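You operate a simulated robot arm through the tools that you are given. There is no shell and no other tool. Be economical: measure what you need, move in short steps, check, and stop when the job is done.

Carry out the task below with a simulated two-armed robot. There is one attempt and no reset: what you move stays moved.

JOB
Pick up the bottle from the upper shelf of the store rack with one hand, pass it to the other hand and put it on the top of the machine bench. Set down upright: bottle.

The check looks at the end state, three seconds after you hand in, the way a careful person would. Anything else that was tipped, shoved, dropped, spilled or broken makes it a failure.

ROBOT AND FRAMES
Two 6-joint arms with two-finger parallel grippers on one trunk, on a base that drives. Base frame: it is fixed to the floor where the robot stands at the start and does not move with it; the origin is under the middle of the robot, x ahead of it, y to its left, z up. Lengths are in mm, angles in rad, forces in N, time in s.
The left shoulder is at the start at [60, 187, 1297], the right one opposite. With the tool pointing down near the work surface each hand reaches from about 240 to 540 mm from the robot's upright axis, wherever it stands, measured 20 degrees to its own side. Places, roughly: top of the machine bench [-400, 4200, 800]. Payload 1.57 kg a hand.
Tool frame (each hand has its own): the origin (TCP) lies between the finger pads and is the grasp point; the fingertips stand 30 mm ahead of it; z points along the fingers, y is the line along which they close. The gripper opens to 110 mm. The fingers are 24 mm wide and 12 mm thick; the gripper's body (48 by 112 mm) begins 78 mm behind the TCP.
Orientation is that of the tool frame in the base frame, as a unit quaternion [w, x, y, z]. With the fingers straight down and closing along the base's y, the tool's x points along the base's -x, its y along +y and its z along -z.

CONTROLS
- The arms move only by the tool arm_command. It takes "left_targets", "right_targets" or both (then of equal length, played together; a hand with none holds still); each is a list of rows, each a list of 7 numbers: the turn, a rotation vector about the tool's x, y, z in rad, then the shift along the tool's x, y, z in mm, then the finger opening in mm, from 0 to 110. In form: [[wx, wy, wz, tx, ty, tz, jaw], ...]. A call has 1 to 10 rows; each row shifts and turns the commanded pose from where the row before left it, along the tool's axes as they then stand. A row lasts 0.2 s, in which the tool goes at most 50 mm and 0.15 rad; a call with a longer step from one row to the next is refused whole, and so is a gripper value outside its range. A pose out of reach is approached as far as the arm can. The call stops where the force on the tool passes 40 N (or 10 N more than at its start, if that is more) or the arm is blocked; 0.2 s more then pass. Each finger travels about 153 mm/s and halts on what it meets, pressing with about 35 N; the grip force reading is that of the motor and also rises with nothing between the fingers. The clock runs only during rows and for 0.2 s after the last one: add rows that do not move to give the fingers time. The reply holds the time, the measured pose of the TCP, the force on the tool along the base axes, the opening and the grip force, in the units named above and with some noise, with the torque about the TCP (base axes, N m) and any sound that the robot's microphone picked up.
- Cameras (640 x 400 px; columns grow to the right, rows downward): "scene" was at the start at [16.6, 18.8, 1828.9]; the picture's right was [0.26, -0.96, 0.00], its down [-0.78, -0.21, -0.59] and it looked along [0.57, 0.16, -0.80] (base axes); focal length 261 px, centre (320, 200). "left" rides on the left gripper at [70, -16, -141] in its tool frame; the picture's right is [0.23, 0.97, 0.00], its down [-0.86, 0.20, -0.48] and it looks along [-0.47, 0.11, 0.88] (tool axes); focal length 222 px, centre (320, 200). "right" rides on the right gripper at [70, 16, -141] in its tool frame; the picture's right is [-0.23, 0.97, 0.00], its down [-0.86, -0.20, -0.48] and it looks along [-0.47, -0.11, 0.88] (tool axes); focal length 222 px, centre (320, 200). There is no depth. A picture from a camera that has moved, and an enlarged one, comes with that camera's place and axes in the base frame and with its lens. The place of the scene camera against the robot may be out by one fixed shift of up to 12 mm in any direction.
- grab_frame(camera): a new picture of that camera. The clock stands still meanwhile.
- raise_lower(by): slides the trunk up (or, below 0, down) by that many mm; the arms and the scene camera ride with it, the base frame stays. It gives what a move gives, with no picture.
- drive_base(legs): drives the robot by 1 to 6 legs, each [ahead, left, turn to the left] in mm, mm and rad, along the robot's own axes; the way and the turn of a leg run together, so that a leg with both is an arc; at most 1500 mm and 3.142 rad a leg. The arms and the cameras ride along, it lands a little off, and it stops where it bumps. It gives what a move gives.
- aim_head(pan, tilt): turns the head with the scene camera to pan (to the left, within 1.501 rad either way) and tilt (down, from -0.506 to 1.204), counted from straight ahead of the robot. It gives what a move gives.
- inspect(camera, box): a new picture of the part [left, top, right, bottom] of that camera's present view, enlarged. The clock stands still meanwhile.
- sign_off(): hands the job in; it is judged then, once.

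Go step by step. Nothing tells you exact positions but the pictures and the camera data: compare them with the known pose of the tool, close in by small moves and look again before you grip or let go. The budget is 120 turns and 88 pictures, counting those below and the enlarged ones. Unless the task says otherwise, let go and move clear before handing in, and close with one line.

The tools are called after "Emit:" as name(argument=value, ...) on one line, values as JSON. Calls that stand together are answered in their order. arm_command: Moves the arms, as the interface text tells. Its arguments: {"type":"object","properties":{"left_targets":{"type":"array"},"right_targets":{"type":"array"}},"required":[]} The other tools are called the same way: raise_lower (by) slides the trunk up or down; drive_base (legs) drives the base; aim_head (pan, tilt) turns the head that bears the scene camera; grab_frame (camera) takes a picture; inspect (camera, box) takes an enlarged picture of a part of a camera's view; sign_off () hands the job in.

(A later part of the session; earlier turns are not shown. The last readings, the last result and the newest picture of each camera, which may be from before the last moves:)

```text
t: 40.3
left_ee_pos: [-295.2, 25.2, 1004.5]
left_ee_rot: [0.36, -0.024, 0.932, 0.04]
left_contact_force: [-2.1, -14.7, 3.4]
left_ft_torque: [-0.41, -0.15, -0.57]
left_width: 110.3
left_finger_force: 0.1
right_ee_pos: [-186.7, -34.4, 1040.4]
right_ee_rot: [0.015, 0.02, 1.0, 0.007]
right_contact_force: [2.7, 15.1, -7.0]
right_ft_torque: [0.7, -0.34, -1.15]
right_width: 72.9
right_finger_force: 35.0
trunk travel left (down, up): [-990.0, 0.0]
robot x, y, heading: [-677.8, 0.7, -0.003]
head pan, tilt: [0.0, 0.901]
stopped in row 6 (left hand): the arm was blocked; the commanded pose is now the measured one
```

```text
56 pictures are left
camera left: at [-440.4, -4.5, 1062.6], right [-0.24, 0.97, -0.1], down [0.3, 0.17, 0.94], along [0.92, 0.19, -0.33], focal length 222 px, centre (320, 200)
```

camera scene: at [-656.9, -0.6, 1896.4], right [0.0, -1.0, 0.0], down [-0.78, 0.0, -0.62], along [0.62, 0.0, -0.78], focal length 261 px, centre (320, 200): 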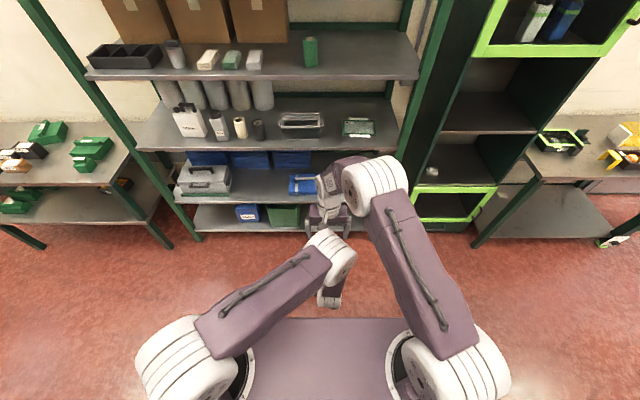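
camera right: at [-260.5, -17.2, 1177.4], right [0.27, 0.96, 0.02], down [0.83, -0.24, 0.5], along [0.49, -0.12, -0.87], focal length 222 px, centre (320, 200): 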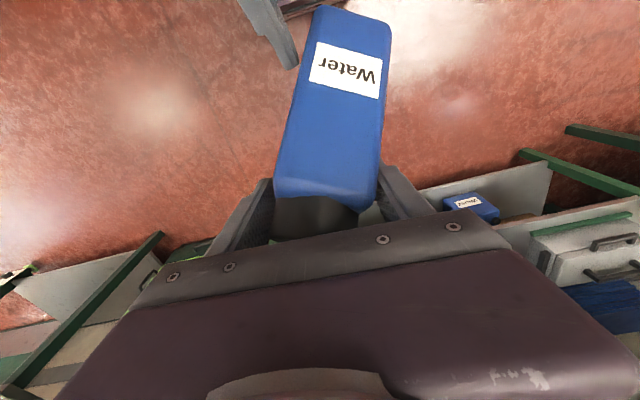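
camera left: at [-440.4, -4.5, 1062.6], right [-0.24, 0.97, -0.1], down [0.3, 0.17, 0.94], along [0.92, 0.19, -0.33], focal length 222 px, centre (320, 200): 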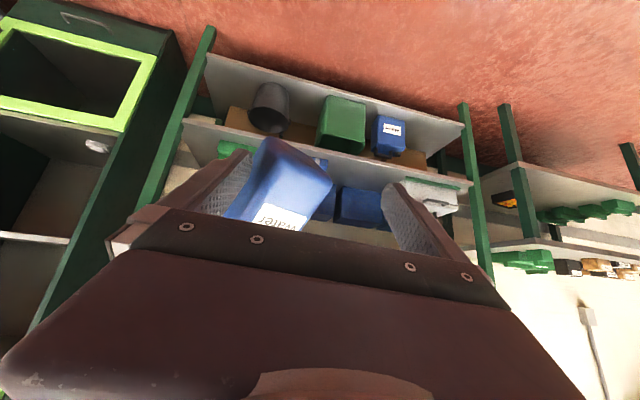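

The left hand was blocked as it withdrew and swung sideways, turning the bottle in the right grip. I'll look carefully before going on.

Emit:
aim_head(pan=0.0, tilt=1.1)

Emit:
inspect(camera="scene", box=[200, 80, 440, 230])

```text
t: 41.0
left_ee_pos: [-297.9, 27.6, 1005.5]
left_ee_rot: [0.359, -0.024, 0.932, 0.041]
left_contact_force: [-6.4, -20.6, 3.2]
left_ft_torque: [-0.64, -0.24, -0.99]
left_width: 110.1
left_finger_force: 0.0
right_ee_pos: [-186.6, -34.2, 1039.5]
right_ee_rot: [0.015, 0.019, 1.0, 0.006]
right_contact_force: [6.2, 21.0, -7.6]
right_ft_torque: [1.13, -0.46, -1.66]
right_width: 73.9
right_finger_force: 34.4
trunk travel left (down, up): [-990.0, 0.0]
robot x, y, heading: [-677.3, 2.5, -0.002]
head pan, tilt: [0.0, 1.1]
```

```text
2.67 times, centred on (320, 155) of scene
camera zoom: at [-669.0, -0.5, 1882.6], right [0.0, -1.0, 0.0], down [-0.89, 0.0, -0.45], along [0.45, 0.0, -0.89], focal length 695 px, centre (320, 320)
```

zoom: 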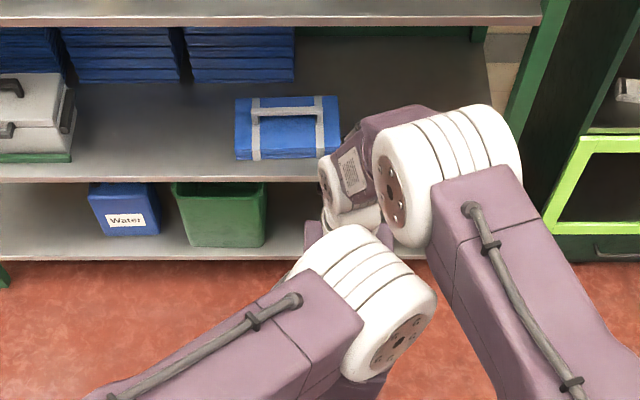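

The elbows met: withdrawing pushed the left elbow into the right arm. I'll send the left hand back the way it came to free both, then leave by a different path.

Emit:
arm_command(left_targets=[[0.033, -0.016, 0.005, -8, -10, 21, 110], [0.033, -0.016, 0.005, -9, -25, 22, 110], [0.033, -0.016, 0.005, -8.6, -23.7, 0, 110], [0, 0, 0, 0, 0, 0, 110], [0, 0, 0, 0, 0, 0, 110]])

Emit:
grab_frame(camera="right")

Emit:
grab_frame(camera="left")

Emit:
inspect(camera="scene", box=[200, 80, 440, 230])

```text
t: 42.2
left_ee_pos: [-246.5, -27.6, 990.2]
left_ee_rot: [0.382, 0.001, 0.924, -0.002]
left_contact_force: [-0.3, -0.8, 0.2]
left_ft_torque: [0.01, -0.01, -0.04]
left_width: 110.3
left_finger_force: 0.0
right_ee_pos: [-189.4, -35.9, 1038.1]
right_ee_rot: [0.013, 0.017, 1.0, 0.005]
right_contact_force: [0.8, 0.0, -4.1]
right_ft_torque: [0.01, -0.15, -0.01]
right_width: 57.8
right_finger_force: 35.4
trunk travel left (down, up): [-990.0, 0.0]
robot x, y, heading: [-676.4, 1.8, -0.003]
head pan, tilt: [0.0, 1.1]
```

```text
54 pictures are left
camera right: at [-261.9, -16.6, 1176.3], right [0.26, 0.97, 0.02], down [0.84, -0.23, 0.5], along [0.48, -0.12, -0.87], focal length 222 px, centre (320, 200)
```

right: 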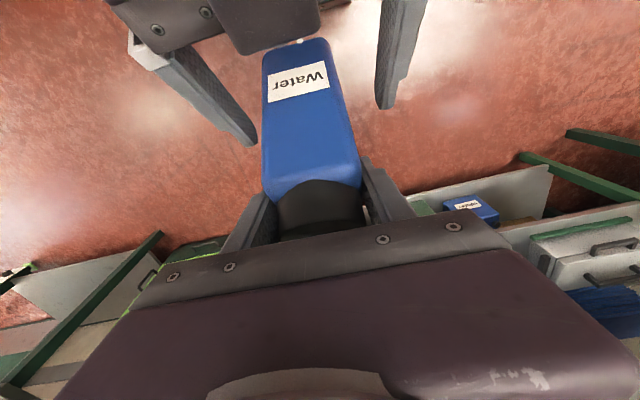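

```text
53 pictures are left
camera left: at [-395.3, -43.5, 1041.6], right [-0.16, 0.97, -0.16], down [0.27, 0.2, 0.94], along [0.95, 0.1, -0.29], focal length 222 px, centre (320, 200)
```

left: 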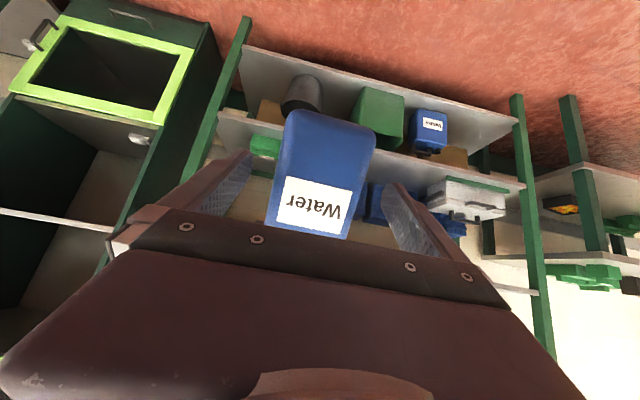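

```text
2.67 times, centred on (320, 155) of scene
camera zoom: at [-668.3, 0.2, 1882.6], right [0.0, -1.0, 0.0], down [-0.89, 0.0, -0.45], along [0.45, 0.0, -0.89], focal length 695 px, centre (320, 320)
```

zoom: 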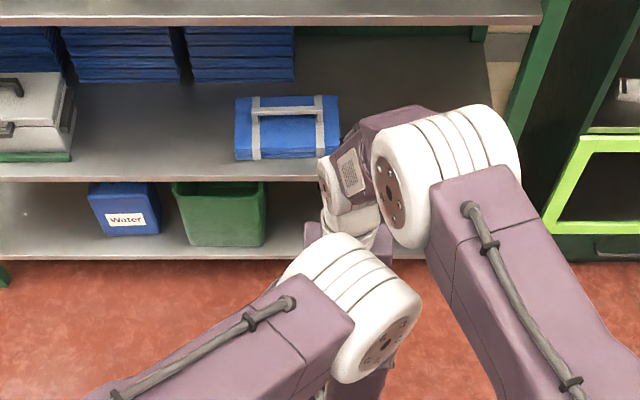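

The bottle snapped back square in the right grip at 57.8 mm. Now I'll slide the left hand down off the bottle's lower end.

Emit:
arm_command(left_targets=[[0, 0, 0, 21.7, 2.7, 11.3, 110], [0, 0, 0, 21.7, 2.7, 11.3, 110], [0, 0, 0, 21.7, 2.7, 11.3, 110]])

Emit:
grab_frame(camera="right")

Emit:
inspect(camera="scene", box=[200, 80, 440, 230])

```text
t: 43.0
left_ee_pos: [-269.1, -20.7, 918.8]
left_ee_rot: [0.382, 0.002, 0.924, -0.002]
left_contact_force: [-0.4, -0.6, 0.8]
left_ft_torque: [0.0, 0.01, 0.01]
left_width: 109.6
left_finger_force: 0.1
right_ee_pos: [-189.9, -34.6, 1038.7]
right_ee_rot: [0.013, 0.016, 1.0, 0.005]
right_contact_force: [0.4, -0.4, -4.3]
right_ft_torque: [-0.01, -0.16, 0.02]
right_width: 57.9
right_finger_force: 34.7
trunk travel left (down, up): [-990.0, 0.0]
robot x, y, heading: [-677.4, -3.2, -0.001]
head pan, tilt: [0.0, 1.1]
```

```text
51 pictures are left
camera right: at [-262.3, -16.8, 1176.7], right [0.26, 0.97, 0.02], down [0.84, -0.23, 0.5], along [0.48, -0.12, -0.87], focal length 222 px, centre (320, 200)
```

right: 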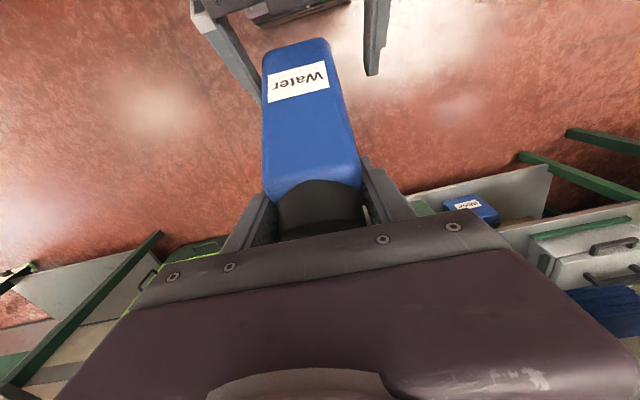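

```text
2.67 times, centred on (320, 155) of scene
camera zoom: at [-669.2, -0.4, 1882.6], right [0.0, -1.0, 0.0], down [-0.89, 0.0, -0.45], along [0.45, 0.0, -0.89], focal length 695 px, centre (320, 320)
```

zoom: 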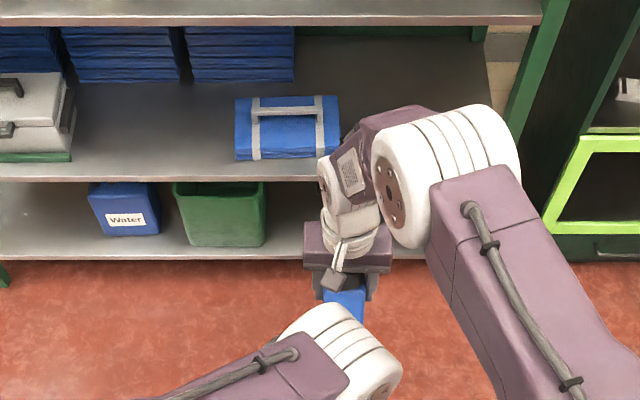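

The left hand is below the bottle. I'll move it further down, then out to the left side.

Emit:
arm_command(left_targets=[[0, 0, 0, 25, 0, 20, 110], [0, 0, 0, 25, 0, 20, 110], [0, 0, 0, 0, 45, 0, 110], [0, 0, 0, 0, 45, 0, 110], [0, 0, 0, 0, 45, 0, 110], [0, 0, 0, 0, 45, 0, 110], [0, 0, 0, 0, 45, 0, 110], [0, 0, 0, 0, 45, 0, 110]])

Emit:
grab_frame(camera="right")

Emit:
grab_frame(camera="scene")

Emit:
grab_frame(camera="left")

```text
t: 44.9
left_ee_pos: [-255.5, 243.2, 835.4]
left_ee_rot: [0.382, 0.001, 0.924, -0.003]
left_contact_force: [-0.2, 0.3, -0.3]
left_ft_torque: [-0.03, 0.02, 0.0]
left_width: 109.9
left_finger_force: 0.0
left hand out of reach, approached as far as the arm can: row 5, 6
right_ee_pos: [-189.4, -33.7, 1037.5]
right_ee_rot: [0.014, 0.016, 1.0, 0.004]
right_contact_force: [0.2, 0.9, -4.9]
right_ft_torque: [-0.05, -0.14, -0.03]
right_width: 57.8
right_finger_force: 35.0
trunk travel left (down, up): [-990.0, 0.0]
robot x, y, heading: [-675.1, 0.0, -0.005]
head pan, tilt: [0.0, 1.1]
```

```text
49 pictures are left
camera right: at [-262.3, -15.3, 1176.7], right [0.26, 0.97, 0.01], down [0.84, -0.23, 0.5], along [0.48, -0.12, -0.87], focal length 222 px, centre (320, 200)
```

right: 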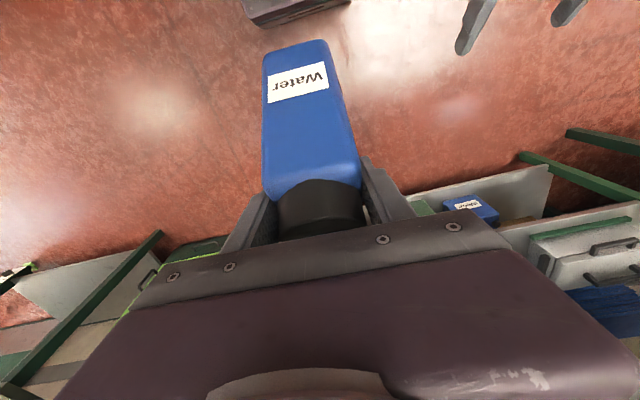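

```text
48 pictures are left
camera scene: at [-669.3, 2.2, 1882.6], right [0.0, -1.0, 0.0], down [-0.89, 0.0, -0.45], along [0.45, 0.0, -0.89], focal length 261 px, centre (320, 200)
```

scene: 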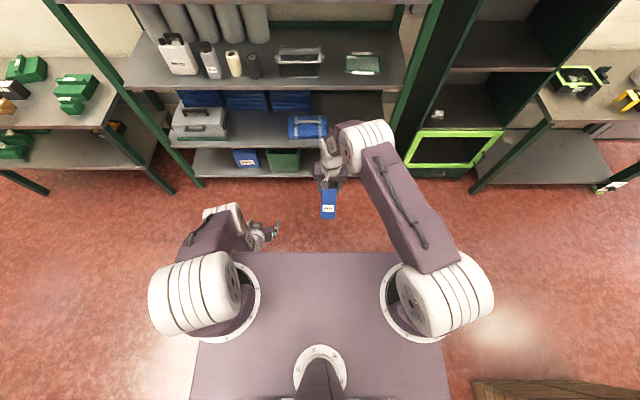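

```text
47 pictures are left
camera left: at [-404.0, 227.3, 887.0], right [-0.16, 0.97, -0.16], down [0.27, 0.2, 0.94], along [0.95, 0.1, -0.29], focal length 222 px, centre (320, 200)
```

left: 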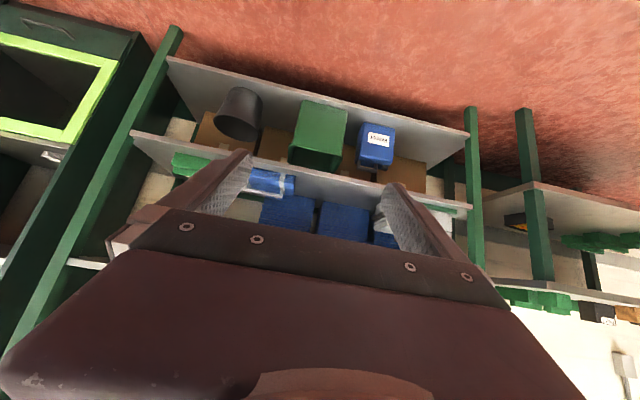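

The right hand alone holds the bottle securely. I'll pitch the right hand to 45° so the bottle hangs upright, and move it to its own side.

Emit:
arm_command(right_targets=[[0, -0.13, 0, 0, -20, 0, 35], [0, -0.13, 0, 0, -20, 0, 35], [0, -0.13, 0, 0, -20, 0, 35], [0, -0.13, 0, 0, -20, 0, 35], [0, -0.13, 0, 0, -20, 0, 35], [0, -0.13, 0, 0, -20, 0, 35], [0, 0, 0, 0, 0, 0, 35]])

Emit:
grab_frame(camera="left")

Emit:
grab_frame(camera="scene")

```text
t: 46.5
left_ee_pos: [-253.7, 241.0, 835.0]
left_ee_rot: [0.381, 0.002, 0.925, -0.002]
left_contact_force: [0.4, 0.6, -0.3]
left_ft_torque: [0.01, 0.03, 0.0]
left_width: 110.0
left_finger_force: 0.1
right_ee_pos: [-196.3, -141.6, 1041.6]
right_ee_rot: [0.249, 0.018, 0.966, -0.061]
right_contact_force: [0.2, 1.3, -5.2]
right_ft_torque: [0.03, -0.08, 0.02]
right_width: 58.0
right_finger_force: 35.3
right hand out of reach, approached as far as the arm can: row 2, 3, 4, 5
trunk travel left (down, up): [-990.0, 0.0]
robot x, y, heading: [-679.4, 4.1, -0.005]
head pan, tilt: [0.0, 1.1]
```

```text
46 pictures are left
camera left: at [-403.7, 226.0, 887.3], right [-0.16, 0.97, -0.16], down [0.27, 0.2, 0.94], along [0.95, 0.1, -0.29], focal length 222 px, centre (320, 200)
```

left: 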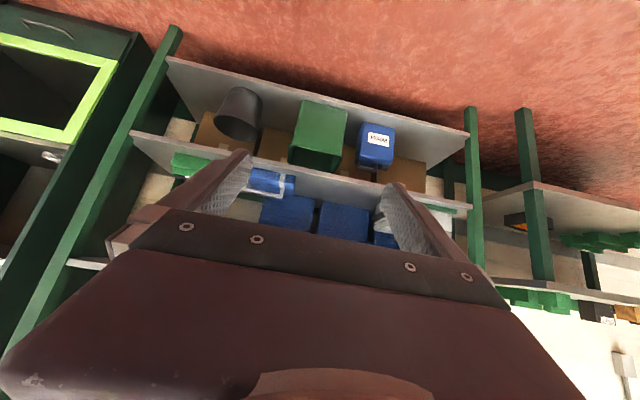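

```text
45 pictures are left
camera scene: at [-668.8, -0.3, 1882.6], right [0.0, -1.0, 0.0], down [-0.89, 0.0, -0.45], along [0.45, 0.0, -0.89], focal length 261 px, centre (320, 200)
```

scene: 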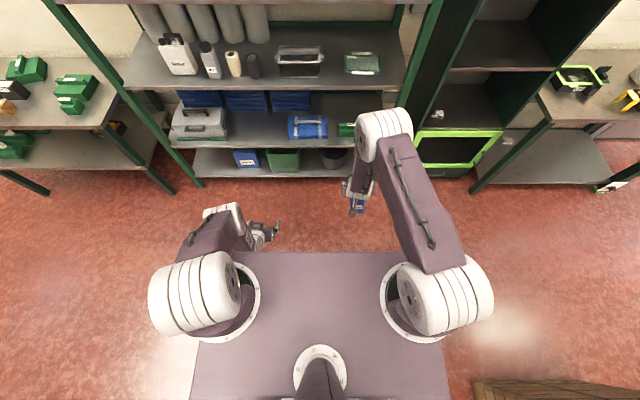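

The arm is still catching up, so I'll idle and read it again.

Emit:
arm_command(right_targets=[[0, 0, 0, 0, 0, 0, 35], [0, 0, 0, 0, 0, 0, 35], [0, 0, 0, 0, 0, 0, 35], [0, 0, 0, 0, 0, 0, 35]])

```text
t: 47.5
left_ee_pos: [-254.6, 241.4, 835.4]
left_ee_rot: [0.382, 0.002, 0.924, -0.003]
left_contact_force: [-0.3, 0.2, -0.2]
left_ft_torque: [0.02, 0.0, 0.0]
left_width: 110.0
left_finger_force: 0.0
right_ee_pos: [-196.4, -141.8, 1039.8]
right_ee_rot: [0.249, 0.019, 0.966, -0.061]
right_contact_force: [0.6, 0.5, -4.9]
right_ft_torque: [0.01, -0.08, 0.02]
right_width: 57.9
right_finger_force: 35.0
trunk travel left (down, up): [-990.0, 0.0]
robot x, y, heading: [-678.0, 2.8, -0.006]
head pan, tilt: [0.0, 1.1]
```

Emit:
arm_command(right_targets=[[0, -0.14, 0, 0, -10, 0, 35], [0, -0.14, 0, 0, -10, 0, 35], [0, 0, 0, 0, 0, 0, 35], [0, 0, 0, 0, 0, 0, 35]])

```text
t: 48.5
left_ee_pos: [-254.5, 241.5, 834.7]
left_ee_rot: [0.381, 0.001, 0.925, -0.001]
left_contact_force: [0.2, 0.2, 0.4]
left_ft_torque: [0.01, 0.01, 0.02]
left_width: 110.0
left_finger_force: 0.0
right_ee_pos: [-164.8, -164.9, 1044.8]
right_ee_rot: [0.377, 0.003, 0.923, -0.074]
right_contact_force: [0.0, 0.2, -3.5]
right_ft_torque: [0.0, -0.03, 0.02]
right_width: 57.9
right_finger_force: 35.0
right hand out of reach, approached as far as the arm can: row 1, 2
trunk travel left (down, up): [-990.0, 0.0]
robot x, y, heading: [-677.5, -2.3, -0.005]
head pan, tilt: [0.0, 1.1]
```

The bottle leans about 10° sideways because the arm is near a limit. Lower down there is more freedom, so I'll lower the hand and correct the roll.

Emit:
arm_command(right_targets=[[-0.031, 0, 0.032, 27.9, 5.4, 28.2, 35], [-0.031, 0, 0.032, 27.9, 4, 28.2, 35], [-0.031, 0, 0.032, 28, 2, 28.2, 35], [0, 0, 0, 0, 0, 0, 35], [0, 0, 0, 0, 0, 0, 35]])

```text
t: 49.6
left_ee_pos: [-254.3, 240.5, 834.9]
left_ee_rot: [0.382, 0.001, 0.924, -0.002]
left_contact_force: [-0.2, -0.6, 0.1]
left_ft_torque: [0.02, -0.01, 0.01]
left_width: 110.1
left_finger_force: 0.0
right_ee_pos: [-89.2, -163.1, 911.2]
right_ee_rot: [0.382, 0.034, 0.924, -0.013]
right_contact_force: [0.3, 0.0, -4.4]
right_ft_torque: [-0.02, -0.01, 0.0]
right_width: 57.7
right_finger_force: 34.7
right hand out of reach, approached as far as the arm can: row 1, 2, 3
trunk travel left (down, up): [-990.0, 0.0]
robot x, y, heading: [-677.4, 2.2, -0.006]
head pan, tilt: [0.0, 1.1]
```

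The bottle should now be upright, at about (-89, -163, 911). I'll verify visually.

Emit:
aim_head(pan=-0.28, tilt=0.95)

Emit:
grab_frame(camera="scene")

Emit:
grab_frame(camera="right")

```text
t: 50.4
left_ee_pos: [-254.5, 240.6, 835.9]
left_ee_rot: [0.382, 0.002, 0.924, -0.002]
left_contact_force: [0.0, -0.5, 0.2]
left_ft_torque: [0.04, 0.01, 0.0]
left_width: 110.1
left_finger_force: 0.1
right_ee_pos: [-89.3, -164.2, 911.9]
right_ee_rot: [0.382, 0.034, 0.924, -0.014]
right_contact_force: [0.2, 0.1, -4.2]
right_ft_torque: [0.02, -0.05, 0.03]
right_width: 57.9
right_finger_force: 34.9
trunk travel left (down, up): [-990.0, 0.0]
robot x, y, heading: [-675.9, 0.1, -0.003]
head pan, tilt: [-0.279, 0.949]
```

```text
44 pictures are left
camera scene: at [-662.1, -20.4, 1892.8], right [-0.28, -0.96, 0.0], down [-0.78, 0.23, -0.58], along [0.56, -0.16, -0.81], focal length 261 px, centre (320, 200)
```

scene: 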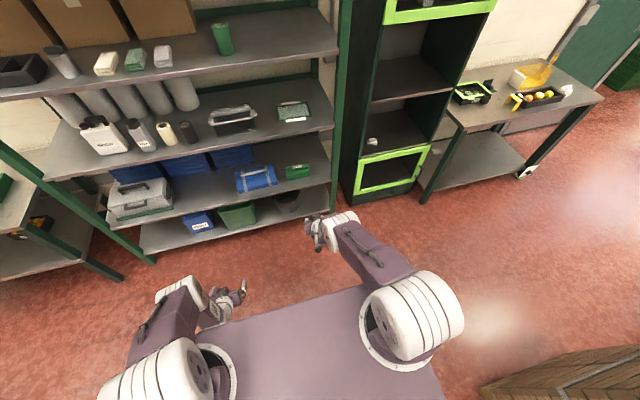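

```text
43 pictures are left
camera right: at [-237.2, -135.5, 961.0], right [0.23, 0.96, 0.16], down [0.25, -0.22, 0.94], along [0.94, -0.18, -0.29], focal length 222 px, centre (320, 200)
```

right: 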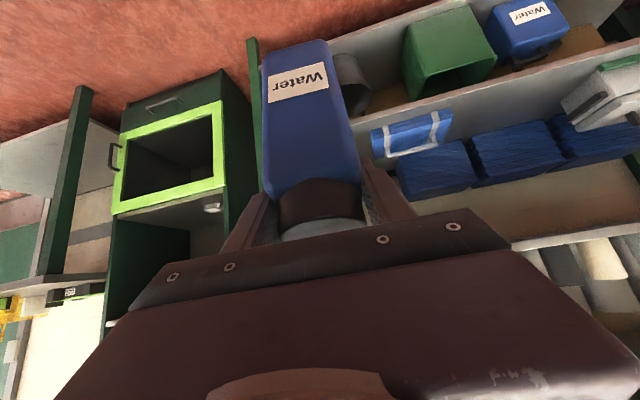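

The bottle seems to have turned a few degrees in the grip during the bump. I'll zoom in to measure its axis from the side edges.

Emit:
inspect(camera="right", box=[220, 20, 420, 145])

Emit:
inspect(camera="right", box=[220, 120, 420, 245])

```text
3.20 times, centred on (320, 82) of right
camera zoom: at [-237.2, -135.5, 961.0], right [0.23, 0.96, 0.16], down [0.25, -0.22, 0.94], along [0.94, -0.18, -0.29], focal length 711 px, centre (320, 576)
```

zoom: 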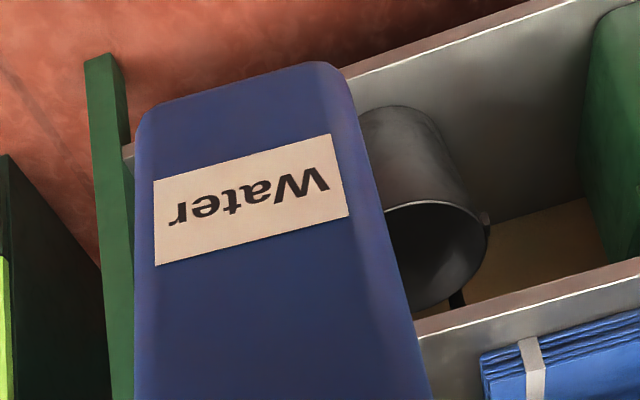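

```text
3.20 times, centred on (320, 182) of right
camera zoom: at [-237.2, -135.5, 961.0], right [0.23, 0.96, 0.16], down [0.25, -0.22, 0.94], along [0.94, -0.18, -0.29], focal length 711 px, centre (320, 256)
```

zoom: 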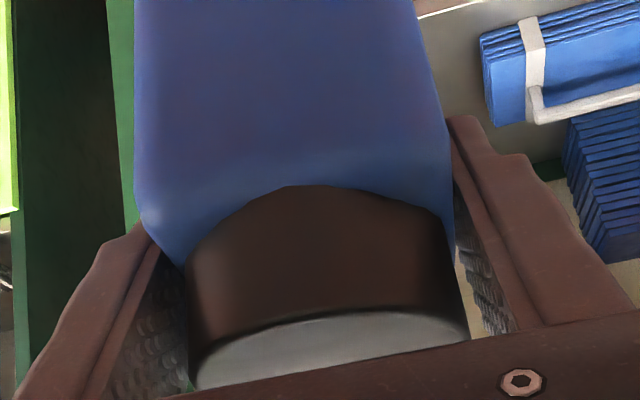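

The edges put the bottle's axis about 35° from the tool axis, not 45°, so it leans about 9° now. I'll turn the hand back by 0.165 rad and recheck.

Emit:
arm_command(right_targets=[[0, 0.083, 0, 0, 0, 0, 35], [0, 0.083, 0, 0, 0, 0, 35], [0, 0, 0, 0, 0, 0, 35], [0, 0, 0, 0, 0, 0, 35]])

Emit:
inspect(camera="right", box=[160, 0, 480, 200])

```text
t: 51.4
left_ee_pos: [-253.9, 241.5, 836.3]
left_ee_rot: [0.382, 0.001, 0.924, -0.001]
left_contact_force: [-0.2, 0.6, -0.4]
left_ft_torque: [-0.03, 0.0, 0.01]
left_width: 110.1
left_finger_force: 0.1
right_ee_pos: [-88.9, -163.4, 911.9]
right_ee_rot: [0.306, 0.036, 0.951, 0.003]
right_contact_force: [-0.7, 0.4, -4.5]
right_ft_torque: [0.01, -0.06, 0.01]
right_width: 57.9
right_finger_force: 34.8
trunk travel left (down, up): [-990.0, 0.0]
robot x, y, heading: [-679.7, 0.1, -0.003]
head pan, tilt: [-0.279, 0.949]
```

```text
2.00 times, centred on (320, 100) of right
camera zoom: at [-227.3, -138.9, 984.6], right [0.25, 0.96, 0.16], down [0.4, -0.25, 0.88], along [0.88, -0.16, -0.44], focal length 444 px, centre (320, 400)
```

zoom: 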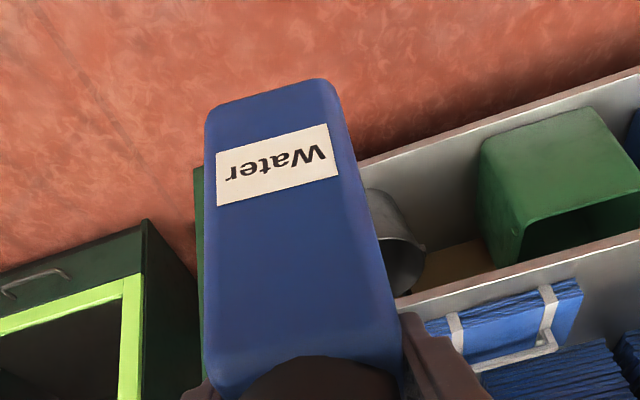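

The bottle is upright to within a couple of degrees now. I'll turn left and drive up the aisle toward the machine bench.

Emit:
drive_base(legs=[[0, 0, 1.5708], [1400, 0, 0], [900, 0, 0]])

Emit:
aim_head(pan=0.0, tilt=0.45)

Emit:
grab_frame(camera="scene")

```text
t: 66.6
left_ee_pos: [-946.7, 2717.4, 836.2]
left_ee_rot: [-0.268, 0.66, -0.647, -0.272]
left_contact_force: [-0.7, -0.1, 0.0]
left_ft_torque: [0.01, 0.0, 0.0]
left_width: 109.7
left_finger_force: 0.1
right_ee_pos: [-545.8, 2891.1, 912.6]
right_ee_rot: [0.213, -0.656, 0.69, 0.221]
right_contact_force: [1.0, -0.8, -4.9]
right_ft_torque: [0.08, -0.03, -0.01]
right_width: 58.0
right_finger_force: 34.5
trunk travel left (down, up): [-990.0, 0.0]
robot x, y, heading: [-696.1, 2300.5, 1.588]
head pan, tilt: [-0.279, 0.949]
```

```text
t: 67.5
left_ee_pos: [-946.4, 2718.6, 835.3]
left_ee_rot: [-0.268, 0.659, -0.648, -0.271]
left_contact_force: [0.3, 0.3, 0.7]
left_ft_torque: [0.01, -0.03, 0.04]
left_width: 110.2
left_finger_force: 0.0
right_ee_pos: [-545.0, 2892.7, 911.9]
right_ee_rot: [0.213, -0.655, 0.691, 0.22]
right_contact_force: [0.1, 0.4, -4.7]
right_ft_torque: [0.07, -0.02, -0.01]
right_width: 57.8
right_finger_force: 35.2
trunk travel left (down, up): [-990.0, 0.0]
robot x, y, heading: [-698.6, 2299.3, 1.59]
head pan, tilt: [0.0, 0.45]
```

```text
39 pictures are left
camera scene: at [-690.6, 2332.1, 1934.7], right [1.0, 0.02, 0.0], down [0.01, -0.44, -0.9], along [-0.02, 0.9, -0.44], focal length 261 px, centre (320, 200)
```

scene: 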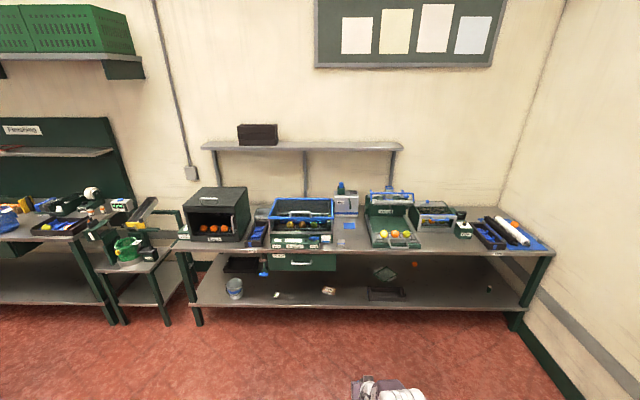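

The machine bench is ahead, with a gap between the blue-framed crate and the open green case. I'll zoom in.

Emit:
inspect(camera="scene", box=[240, 160, 480, 310])

Emit:
inspect(camera="scene", box=[310, 180, 400, 260])

```text
2.67 times, centred on (360, 235) of scene
camera zoom: at [-690.6, 2332.1, 1934.7], right [1.0, 0.02, 0.0], down [0.01, -0.44, -0.9], along [-0.02, 0.9, -0.44], focal length 695 px, centre (213, 107)
```

zoom: 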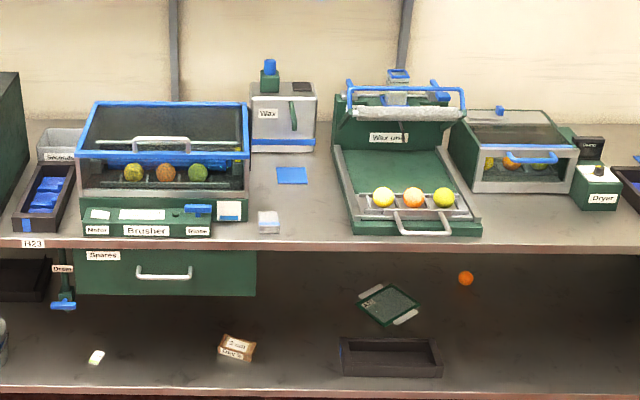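

```text
5.00 times, centred on (355, 220) of scene
camera zoom: at [-690.6, 2332.1, 1934.7], right [1.0, 0.02, 0.0], down [0.01, -0.44, -0.9], along [-0.02, 0.9, -0.44], focal length 1304 px, centre (145, 100)
```

zoom: 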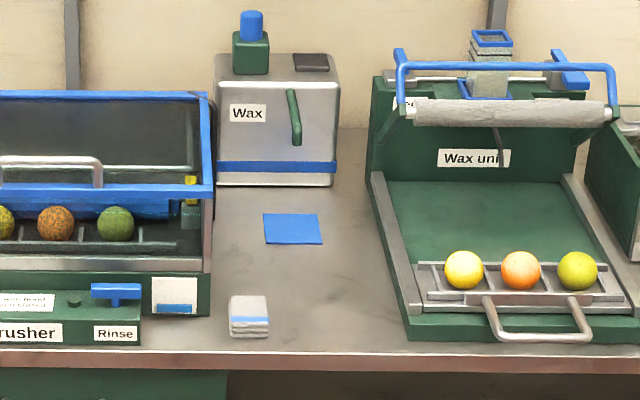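

The free spot is about (-435, 4000), between the small pad stack and the Wax unit, with the bench edge at y≈3855. First I'll tuck the left hand in and lift the right hand a little.

Emit:
arm_command(left_targets=[[0, 0.13, 0, 14, 0, -14, 110], [0, 0.13, 0, 16, 0, -12.5, 110], [0, 0.13, 0, 17, 0, -10.5, 110], [0, 0.13, 0, 18.5, 0, -8, 110], [0, 0.13, 0, 19.5, 0, -5, 110], [0, 0.13, 0, 20, 0, -2.5, 110]], right_targets=[[0.012, 0, -0.008, -14.5, 0, -20.3, 35], [0.011, 0, -0.008, -14.5, 0, -20.3, 35], [0, 0, 0, 0, 0, 0, 35], [0, 0, 0, 0, 0, 0, 35], [0, 0, 0, 0, 0, 0, 35], [0, 0, 0, 0, 0, 0, 35]])

Emit:
drive_base(legs=[[0, 0, -0.019], [500, -100, 0]])

Emit:
aim_head(pan=-0.1, tilt=0.65)

Emit:
grab_frame(camera="scene")

```text
t: 68.9
left_ee_pos: [-942.9, 2596.7, 835.4]
left_ee_rot: [0.0, 0.714, -0.701, 0.001]
left_contact_force: [0.3, -0.6, 0.3]
left_ft_torque: [-0.02, 0.01, 0.01]
left_width: 110.2
left_finger_force: 0.1
right_ee_pos: [-543.0, 2892.5, 961.3]
right_ee_rot: [0.223, -0.658, 0.688, 0.211]
right_contact_force: [-0.8, 0.4, -4.5]
right_ft_torque: [0.04, 0.04, 0.03]
right_width: 57.6
right_finger_force: 35.4
trunk travel left (down, up): [-990.0, 0.0]
robot x, y, heading: [-695.7, 2301.5, 1.589]
head pan, tilt: [0.0, 0.45]
```

```text
t: 72.2
left_ee_pos: [-834.4, 3106.5, 836.4]
left_ee_rot: [0.002, -0.705, 0.709, 0.0]
left_contact_force: [0.4, 0.1, -0.8]
left_ft_torque: [0.03, 0.01, -0.01]
left_width: 109.9
left_finger_force: 0.1
right_ee_pos: [-428.3, 3392.7, 961.1]
right_ee_rot: [0.225, -0.65, 0.695, 0.208]
right_contact_force: [0.2, 0.0, -4.9]
right_ft_torque: [0.04, 0.0, -0.02]
right_width: 57.7
right_finger_force: 35.3
trunk travel left (down, up): [-990.0, 0.0]
robot x, y, heading: [-593.2, 2802.4, 1.562]
head pan, tilt: [0.0, 0.45]
```

```text
t: 73.0
left_ee_pos: [-835.2, 3107.8, 836.4]
left_ee_rot: [0.002, -0.705, 0.709, 0.001]
left_contact_force: [0.1, 0.3, 0.6]
left_ft_torque: [-0.01, 0.02, 0.0]
left_width: 110.0
left_finger_force: 0.1
right_ee_pos: [-428.0, 3392.8, 960.3]
right_ee_rot: [0.224, -0.65, 0.696, 0.207]
right_contact_force: [-0.8, -0.1, -5.0]
right_ft_torque: [0.03, 0.0, 0.0]
right_width: 57.9
right_finger_force: 34.8
trunk travel left (down, up): [-990.0, 0.0]
robot x, y, heading: [-594.9, 2807.2, 1.564]
head pan, tilt: [-0.099, 0.649]
```

```text
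36 pictures are left
camera scene: at [-580.1, 2831.5, 1917.0], right [0.99, -0.1, 0.0], down [-0.06, -0.6, -0.8], along [0.08, 0.79, -0.6], focal length 261 px, centre (320, 200)
```

scene: 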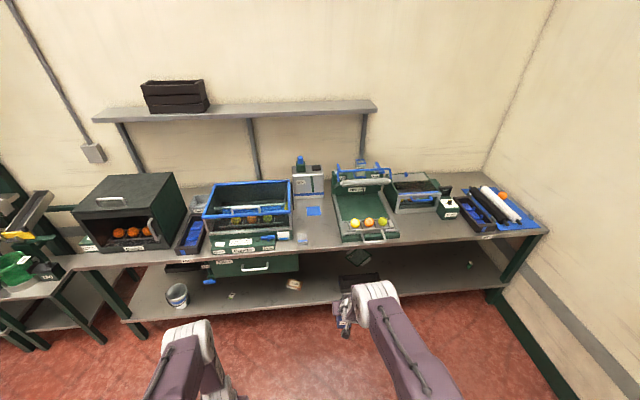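

Emit:
inspect(camera="scene", box=[260, 170, 420, 270])

Emit:
inspect(camera="right", box=[160, 0, 480, 200])

```text
4.00 times, centred on (340, 220) of scene
camera zoom: at [-580.1, 2831.5, 1917.0], right [0.99, -0.1, 0.0], down [-0.06, -0.6, -0.8], along [0.08, 0.79, -0.6], focal length 1043 px, centre (240, 120)
```

zoom: 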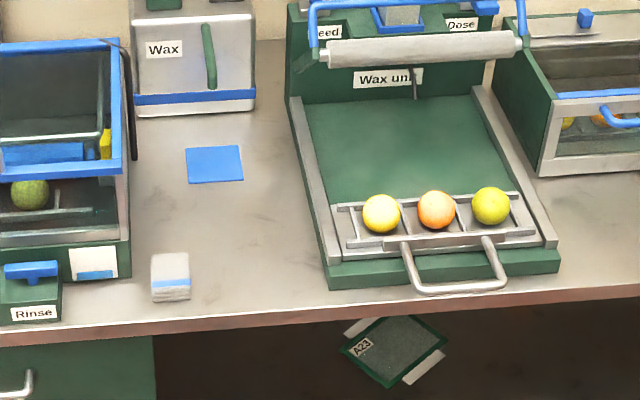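

```text
2.00 times, centred on (320, 100) of right
camera zoom: at [-454.8, 3256.5, 1033.4], right [-0.96, 0.25, 0.13], down [0.23, 0.4, 0.89], along [0.17, 0.88, -0.44], focal length 444 px, centre (320, 400)
```

zoom: 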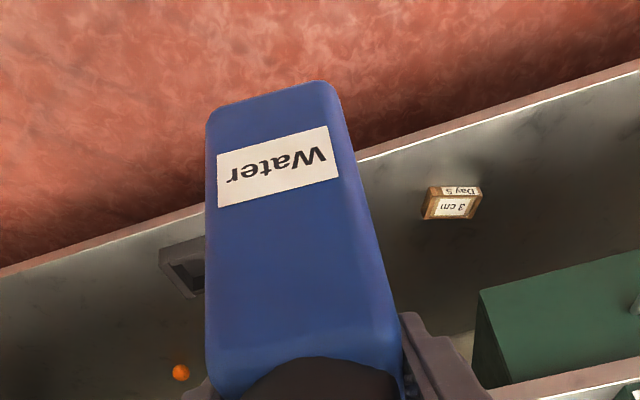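

The spot is confirmed at about (-440, 3985). I'll drive most of the way and check.

Emit:
drive_base(legs=[[430, 16, 0]])

Emit:
aim_head(pan=-0.25, tilt=0.85)

Emit:
grab_frame(camera="scene")

Emit:
grab_frame(camera="right")

```text
t: 75.6
left_ee_pos: [-848.5, 3540.3, 837.2]
left_ee_rot: [0.002, -0.704, 0.71, 0.0]
left_contact_force: [-0.4, 0.6, -0.3]
left_ft_torque: [0.01, 0.01, 0.0]
left_width: 109.6
left_finger_force: 0.0
right_ee_pos: [-441.0, 3825.1, 961.4]
right_ee_rot: [0.224, -0.65, 0.696, 0.208]
right_contact_force: [0.5, 0.1, -3.5]
right_ft_torque: [0.05, 0.03, -0.03]
right_width: 57.5
right_finger_force: 35.1
trunk travel left (down, up): [-990.0, 0.0]
robot x, y, heading: [-606.6, 3236.9, 1.566]
head pan, tilt: [-0.099, 0.649]
```

```text
t: 76.3
left_ee_pos: [-847.9, 3541.6, 836.4]
left_ee_rot: [0.001, -0.703, 0.711, 0.0]
left_contact_force: [0.1, -0.1, 0.5]
left_ft_torque: [0.01, -0.02, -0.02]
left_width: 110.1
left_finger_force: 0.1
right_ee_pos: [-441.0, 3825.4, 960.8]
right_ee_rot: [0.224, -0.65, 0.696, 0.208]
right_contact_force: [0.1, -0.3, -4.1]
right_ft_torque: [0.05, 0.02, 0.0]
right_width: 57.9
right_finger_force: 35.0
trunk travel left (down, up): [-990.0, 0.0]
robot x, y, heading: [-607.5, 3237.6, 1.562]
head pan, tilt: [-0.25, 0.85]
```

```text
33 pictures are left
camera scene: at [-582.8, 3253.8, 1900.4], right [0.97, -0.25, 0.0], down [-0.19, -0.73, -0.66], along [0.17, 0.64, -0.75], focal length 261 px, centre (320, 200)
```

scene: 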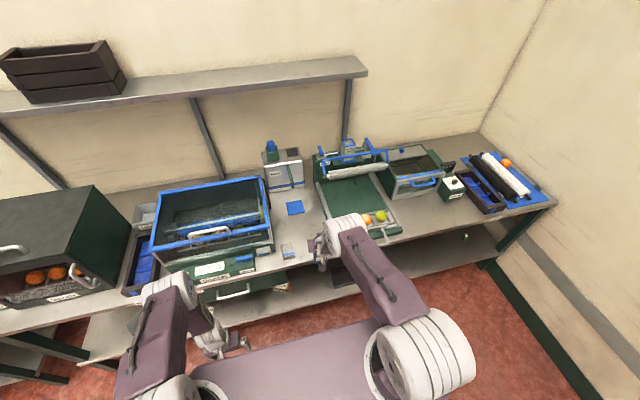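

```text
32 pictures are left
camera right: at [-467.3, 3689.1, 1033.3], right [-0.96, 0.25, 0.13], down [0.23, 0.4, 0.89], along [0.17, 0.88, -0.44], focal length 222 px, centre (320, 200)
```

right: 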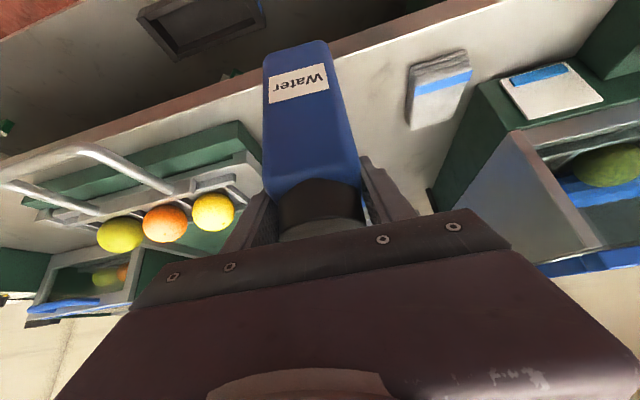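

The bottle is lined up with the gap. I'll drive the last 155 mm.

Emit:
drive_base(legs=[[155, 0, 0]])

Emit:
arm_command(right_targets=[[0, 0, 0, 0, 0, 0, 35], [0, 0, 0, 0, 0, 0, 35], [0, 0, 0, 0, 0, 0, 35]])

Emit:
grab_frame(camera="right")

Emit:
inspect(camera="scene", box=[240, 150, 480, 300])

```text
t: 77.7
left_ee_pos: [-845.9, 3694.2, 837.0]
left_ee_rot: [0.002, -0.703, 0.711, 0.001]
left_contact_force: [0.1, 0.5, 0.0]
left_ft_torque: [-0.01, -0.01, -0.02]
left_width: 110.0
left_finger_force: 0.0
right_ee_pos: [-438.5, 3977.7, 961.7]
right_ee_rot: [0.225, -0.649, 0.696, 0.207]
right_contact_force: [-0.3, -0.2, -5.5]
right_ft_torque: [0.08, 0.02, 0.02]
right_width: 57.7
right_finger_force: 35.2
trunk travel left (down, up): [-990.0, 0.0]
robot x, y, heading: [-603.6, 3391.1, 1.565]
head pan, tilt: [-0.25, 0.85]
```

```text
t: 78.5
left_ee_pos: [-846.6, 3696.4, 835.0]
left_ee_rot: [0.001, -0.703, 0.711, 0.0]
left_contact_force: [0.0, -0.9, -0.3]
left_ft_torque: [0.0, 0.03, -0.03]
left_width: 109.9
left_finger_force: 0.0
right_ee_pos: [-439.4, 3979.3, 960.7]
right_ee_rot: [0.224, -0.649, 0.697, 0.207]
right_contact_force: [0.2, -0.3, -4.7]
right_ft_torque: [0.0, -0.02, 0.01]
right_width: 58.0
right_finger_force: 35.2
trunk travel left (down, up): [-990.0, 0.0]
robot x, y, heading: [-604.5, 3389.4, 1.562]
head pan, tilt: [-0.25, 0.85]
```

```text
31 pictures are left
camera right: at [-465.4, 3843.4, 1032.9], right [-0.96, 0.25, 0.13], down [0.23, 0.4, 0.89], along [0.17, 0.88, -0.44], focal length 222 px, centre (320, 200)
```

right: 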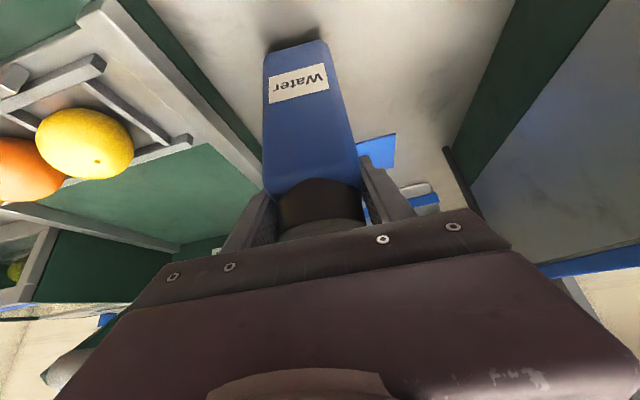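

```text
2.67 times, centred on (360, 225) of scene
camera zoom: at [-581.6, 3409.0, 1900.3], right [0.97, -0.26, 0.0], down [-0.19, -0.73, -0.66], along [0.17, 0.64, -0.75], focal length 695 px, centre (213, 133)
```

zoom: 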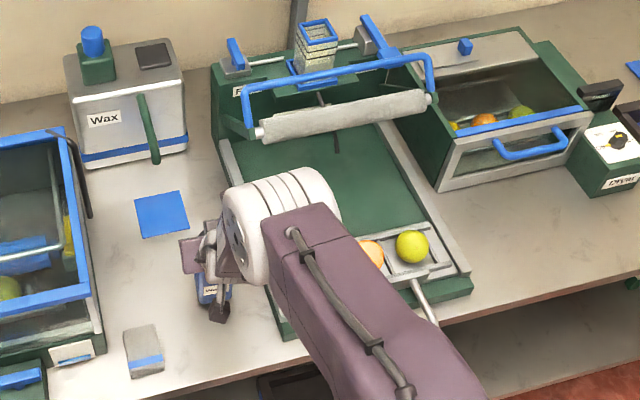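

By my geometry the bottle's base is about 124 mm below the TCP, so roughly 37 mm above the bench. I'll lower 24 mm, then go in small steps and watch the force.

Emit:
arm_command(right_targets=[[0, 0, 0, 7, 0, 9.8, 35], [0, 0, 0, 7, 0, 9.8, 35], [0, 0, 0, 0, 0, 0, 35], [0, 0, 0, 0, 0, 0, 35]])

Emit:
grab_frame(camera="right")

Emit:
arm_command(right_targets=[[0, 0, 0, 2.3, 0, 3.3, 35], [0, 0, 0, 0, 0, 0, 35], [0, 0, 0, 0, 0, 0, 35]])

```text
t: 79.5
left_ee_pos: [-846.0, 3693.9, 837.7]
left_ee_rot: [0.004, -0.703, 0.711, 0.001]
left_contact_force: [0.6, 0.0, -0.3]
left_ft_torque: [0.0, 0.0, 0.05]
left_width: 110.0
left_finger_force: 0.0
right_ee_pos: [-438.5, 3980.0, 942.2]
right_ee_rot: [0.23, -0.647, 0.695, 0.212]
right_contact_force: [5.2, 10.8, 32.0]
right_ft_torque: [0.01, 0.26, -0.09]
right_width: 57.4
right_finger_force: 34.8
trunk travel left (down, up): [-990.0, 0.0]
robot x, y, heading: [-609.1, 3391.0, 1.56]
head pan, tilt: [-0.25, 0.85]
```

```text
29 pictures are left
camera right: at [-465.8, 3843.5, 1012.6], right [-0.96, 0.25, 0.13], down [0.23, 0.39, 0.89], along [0.18, 0.89, -0.43], focal length 222 px, centre (320, 200)
```

right: 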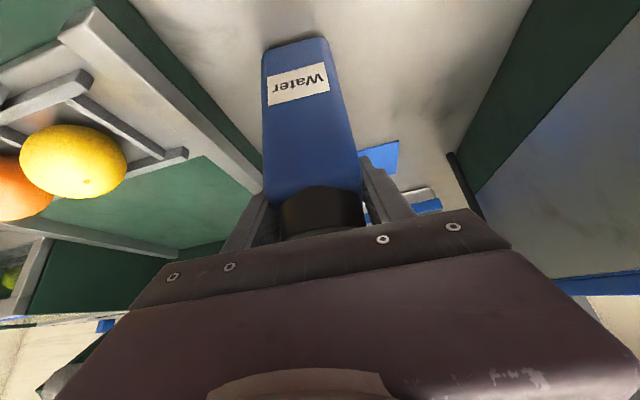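

```text
t: 80.3
left_ee_pos: [-847.1, 3694.3, 836.2]
left_ee_rot: [0.003, -0.703, 0.711, 0.001]
left_contact_force: [0.4, -0.3, 0.4]
left_ft_torque: [0.0, 0.01, -0.01]
left_width: 110.0
left_finger_force: 0.1
right_ee_pos: [-439.1, 3975.6, 931.6]
right_ee_rot: [0.224, -0.65, 0.697, 0.205]
right_contact_force: [-2.4, -5.7, 10.4]
right_ft_torque: [-0.18, 0.51, 0.16]
right_width: 57.9
right_finger_force: 34.8
trunk travel left (down, up): [-990.0, 0.0]
robot x, y, heading: [-608.4, 3391.9, 1.559]
head pan, tilt: [-0.25, 0.85]
```

The base touched earlier than expected and the bottle shifted slightly in the grip. I'll look before anything else.

Emit:
grab_frame(camera="right")

Emit:
inspect(camera="right", box=[160, 0, 480, 200])

Emit:
inspect(camera="scene", box=[280, 200, 400, 275])

```text
28 pictures are left
camera right: at [-466.7, 3838.8, 1005.4], right [-0.96, 0.25, 0.13], down [0.23, 0.4, 0.89], along [0.17, 0.88, -0.45], focal length 222 px, centre (320, 200)
```

right: 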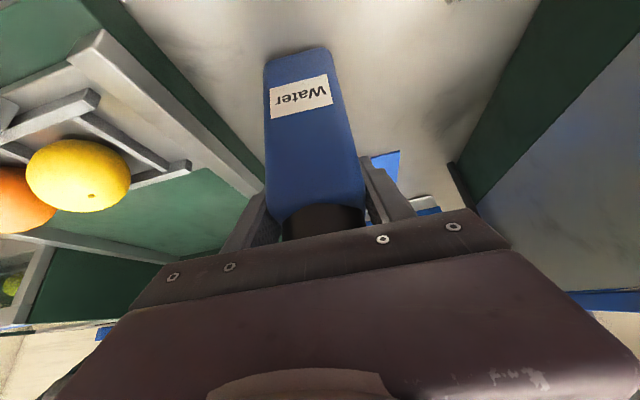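

```text
2.00 times, centred on (320, 100) of right
camera zoom: at [-466.7, 3838.8, 1005.4], right [-0.96, 0.25, 0.13], down [0.23, 0.4, 0.89], along [0.17, 0.88, -0.45], focal length 444 px, centre (320, 400)
```

zoom: 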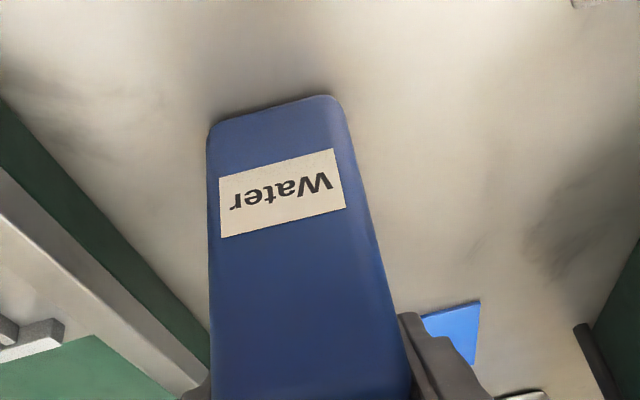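

```text
5.33 times, centred on (340, 238) of scene
camera zoom: at [-583.4, 3403.0, 1900.2], right [0.97, -0.25, 0.0], down [-0.19, -0.73, -0.66], along [0.17, 0.64, -0.75], focal length 1391 px, centre (213, 0)
```

zoom: 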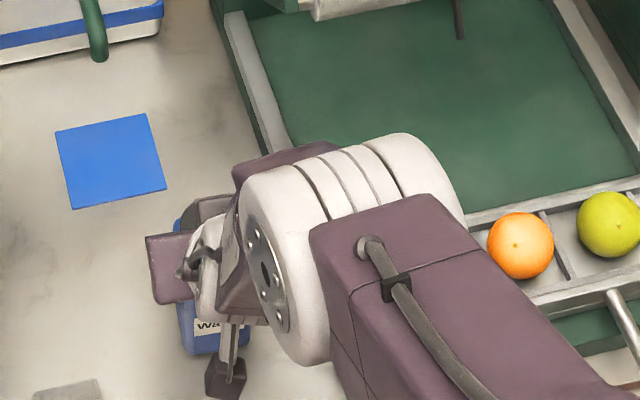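

The base sits on the bench with only about 10 N of load, and the axis reads within 2° of vertical. I'll ease off 1 mm and open the fingers gently.

Emit:
arm_command(right_targets=[[0, 0, 0, -0.6, 0, -0.8, 40], [0, 0, 0, 0, 0, 0, 56], [0, 0, 0, 0, 0, 0, 60], [0, 0, 0, 0, 0, 0, 66], [0, 0, 0, 0, 0, 0, 75], [0, 0, 0, 0, 0, 0, 90], [0, 0, 0, 0, 0, 0, 110], [0, 0, 0, 0, 0, 0, 110]])

Emit:
grab_frame(camera="right")

Emit:
inspect(camera="scene", box=[280, 200, 400, 275])

```text
t: 82.1
left_ee_pos: [-845.9, 3695.7, 836.0]
left_ee_rot: [0.003, -0.704, 0.71, 0.001]
left_contact_force: [0.8, 1.0, -0.5]
left_ft_torque: [-0.01, 0.0, 0.0]
left_width: 109.7
left_finger_force: 0.1
right_ee_pos: [-438.5, 3979.0, 933.8]
right_ee_rot: [0.225, -0.649, 0.697, 0.207]
right_contact_force: [0.1, -0.4, 0.6]
right_ft_torque: [0.01, 0.0, 0.0]
right_width: 110.0
right_finger_force: 0.0
trunk travel left (down, up): [-990.0, 0.0]
robot x, y, heading: [-607.0, 3389.8, 1.556]
head pan, tilt: [-0.25, 0.85]
```

```text
25 pictures are left
camera right: at [-465.5, 3842.4, 1006.5], right [-0.96, 0.25, 0.13], down [0.23, 0.4, 0.89], along [0.17, 0.88, -0.44], focal length 222 px, centre (320, 200)
```

right: 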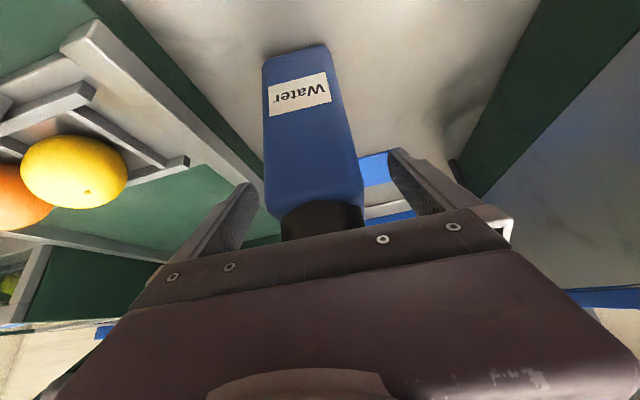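

```text
5.33 times, centred on (340, 238) of scene
camera zoom: at [-581.9, 3406.9, 1900.3], right [0.97, -0.26, 0.0], down [-0.19, -0.73, -0.66], along [0.17, 0.64, -0.75], focal length 1391 px, centre (213, 0)
```

zoom: 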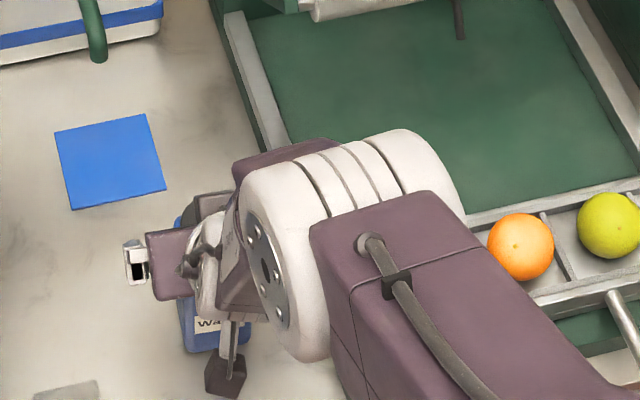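

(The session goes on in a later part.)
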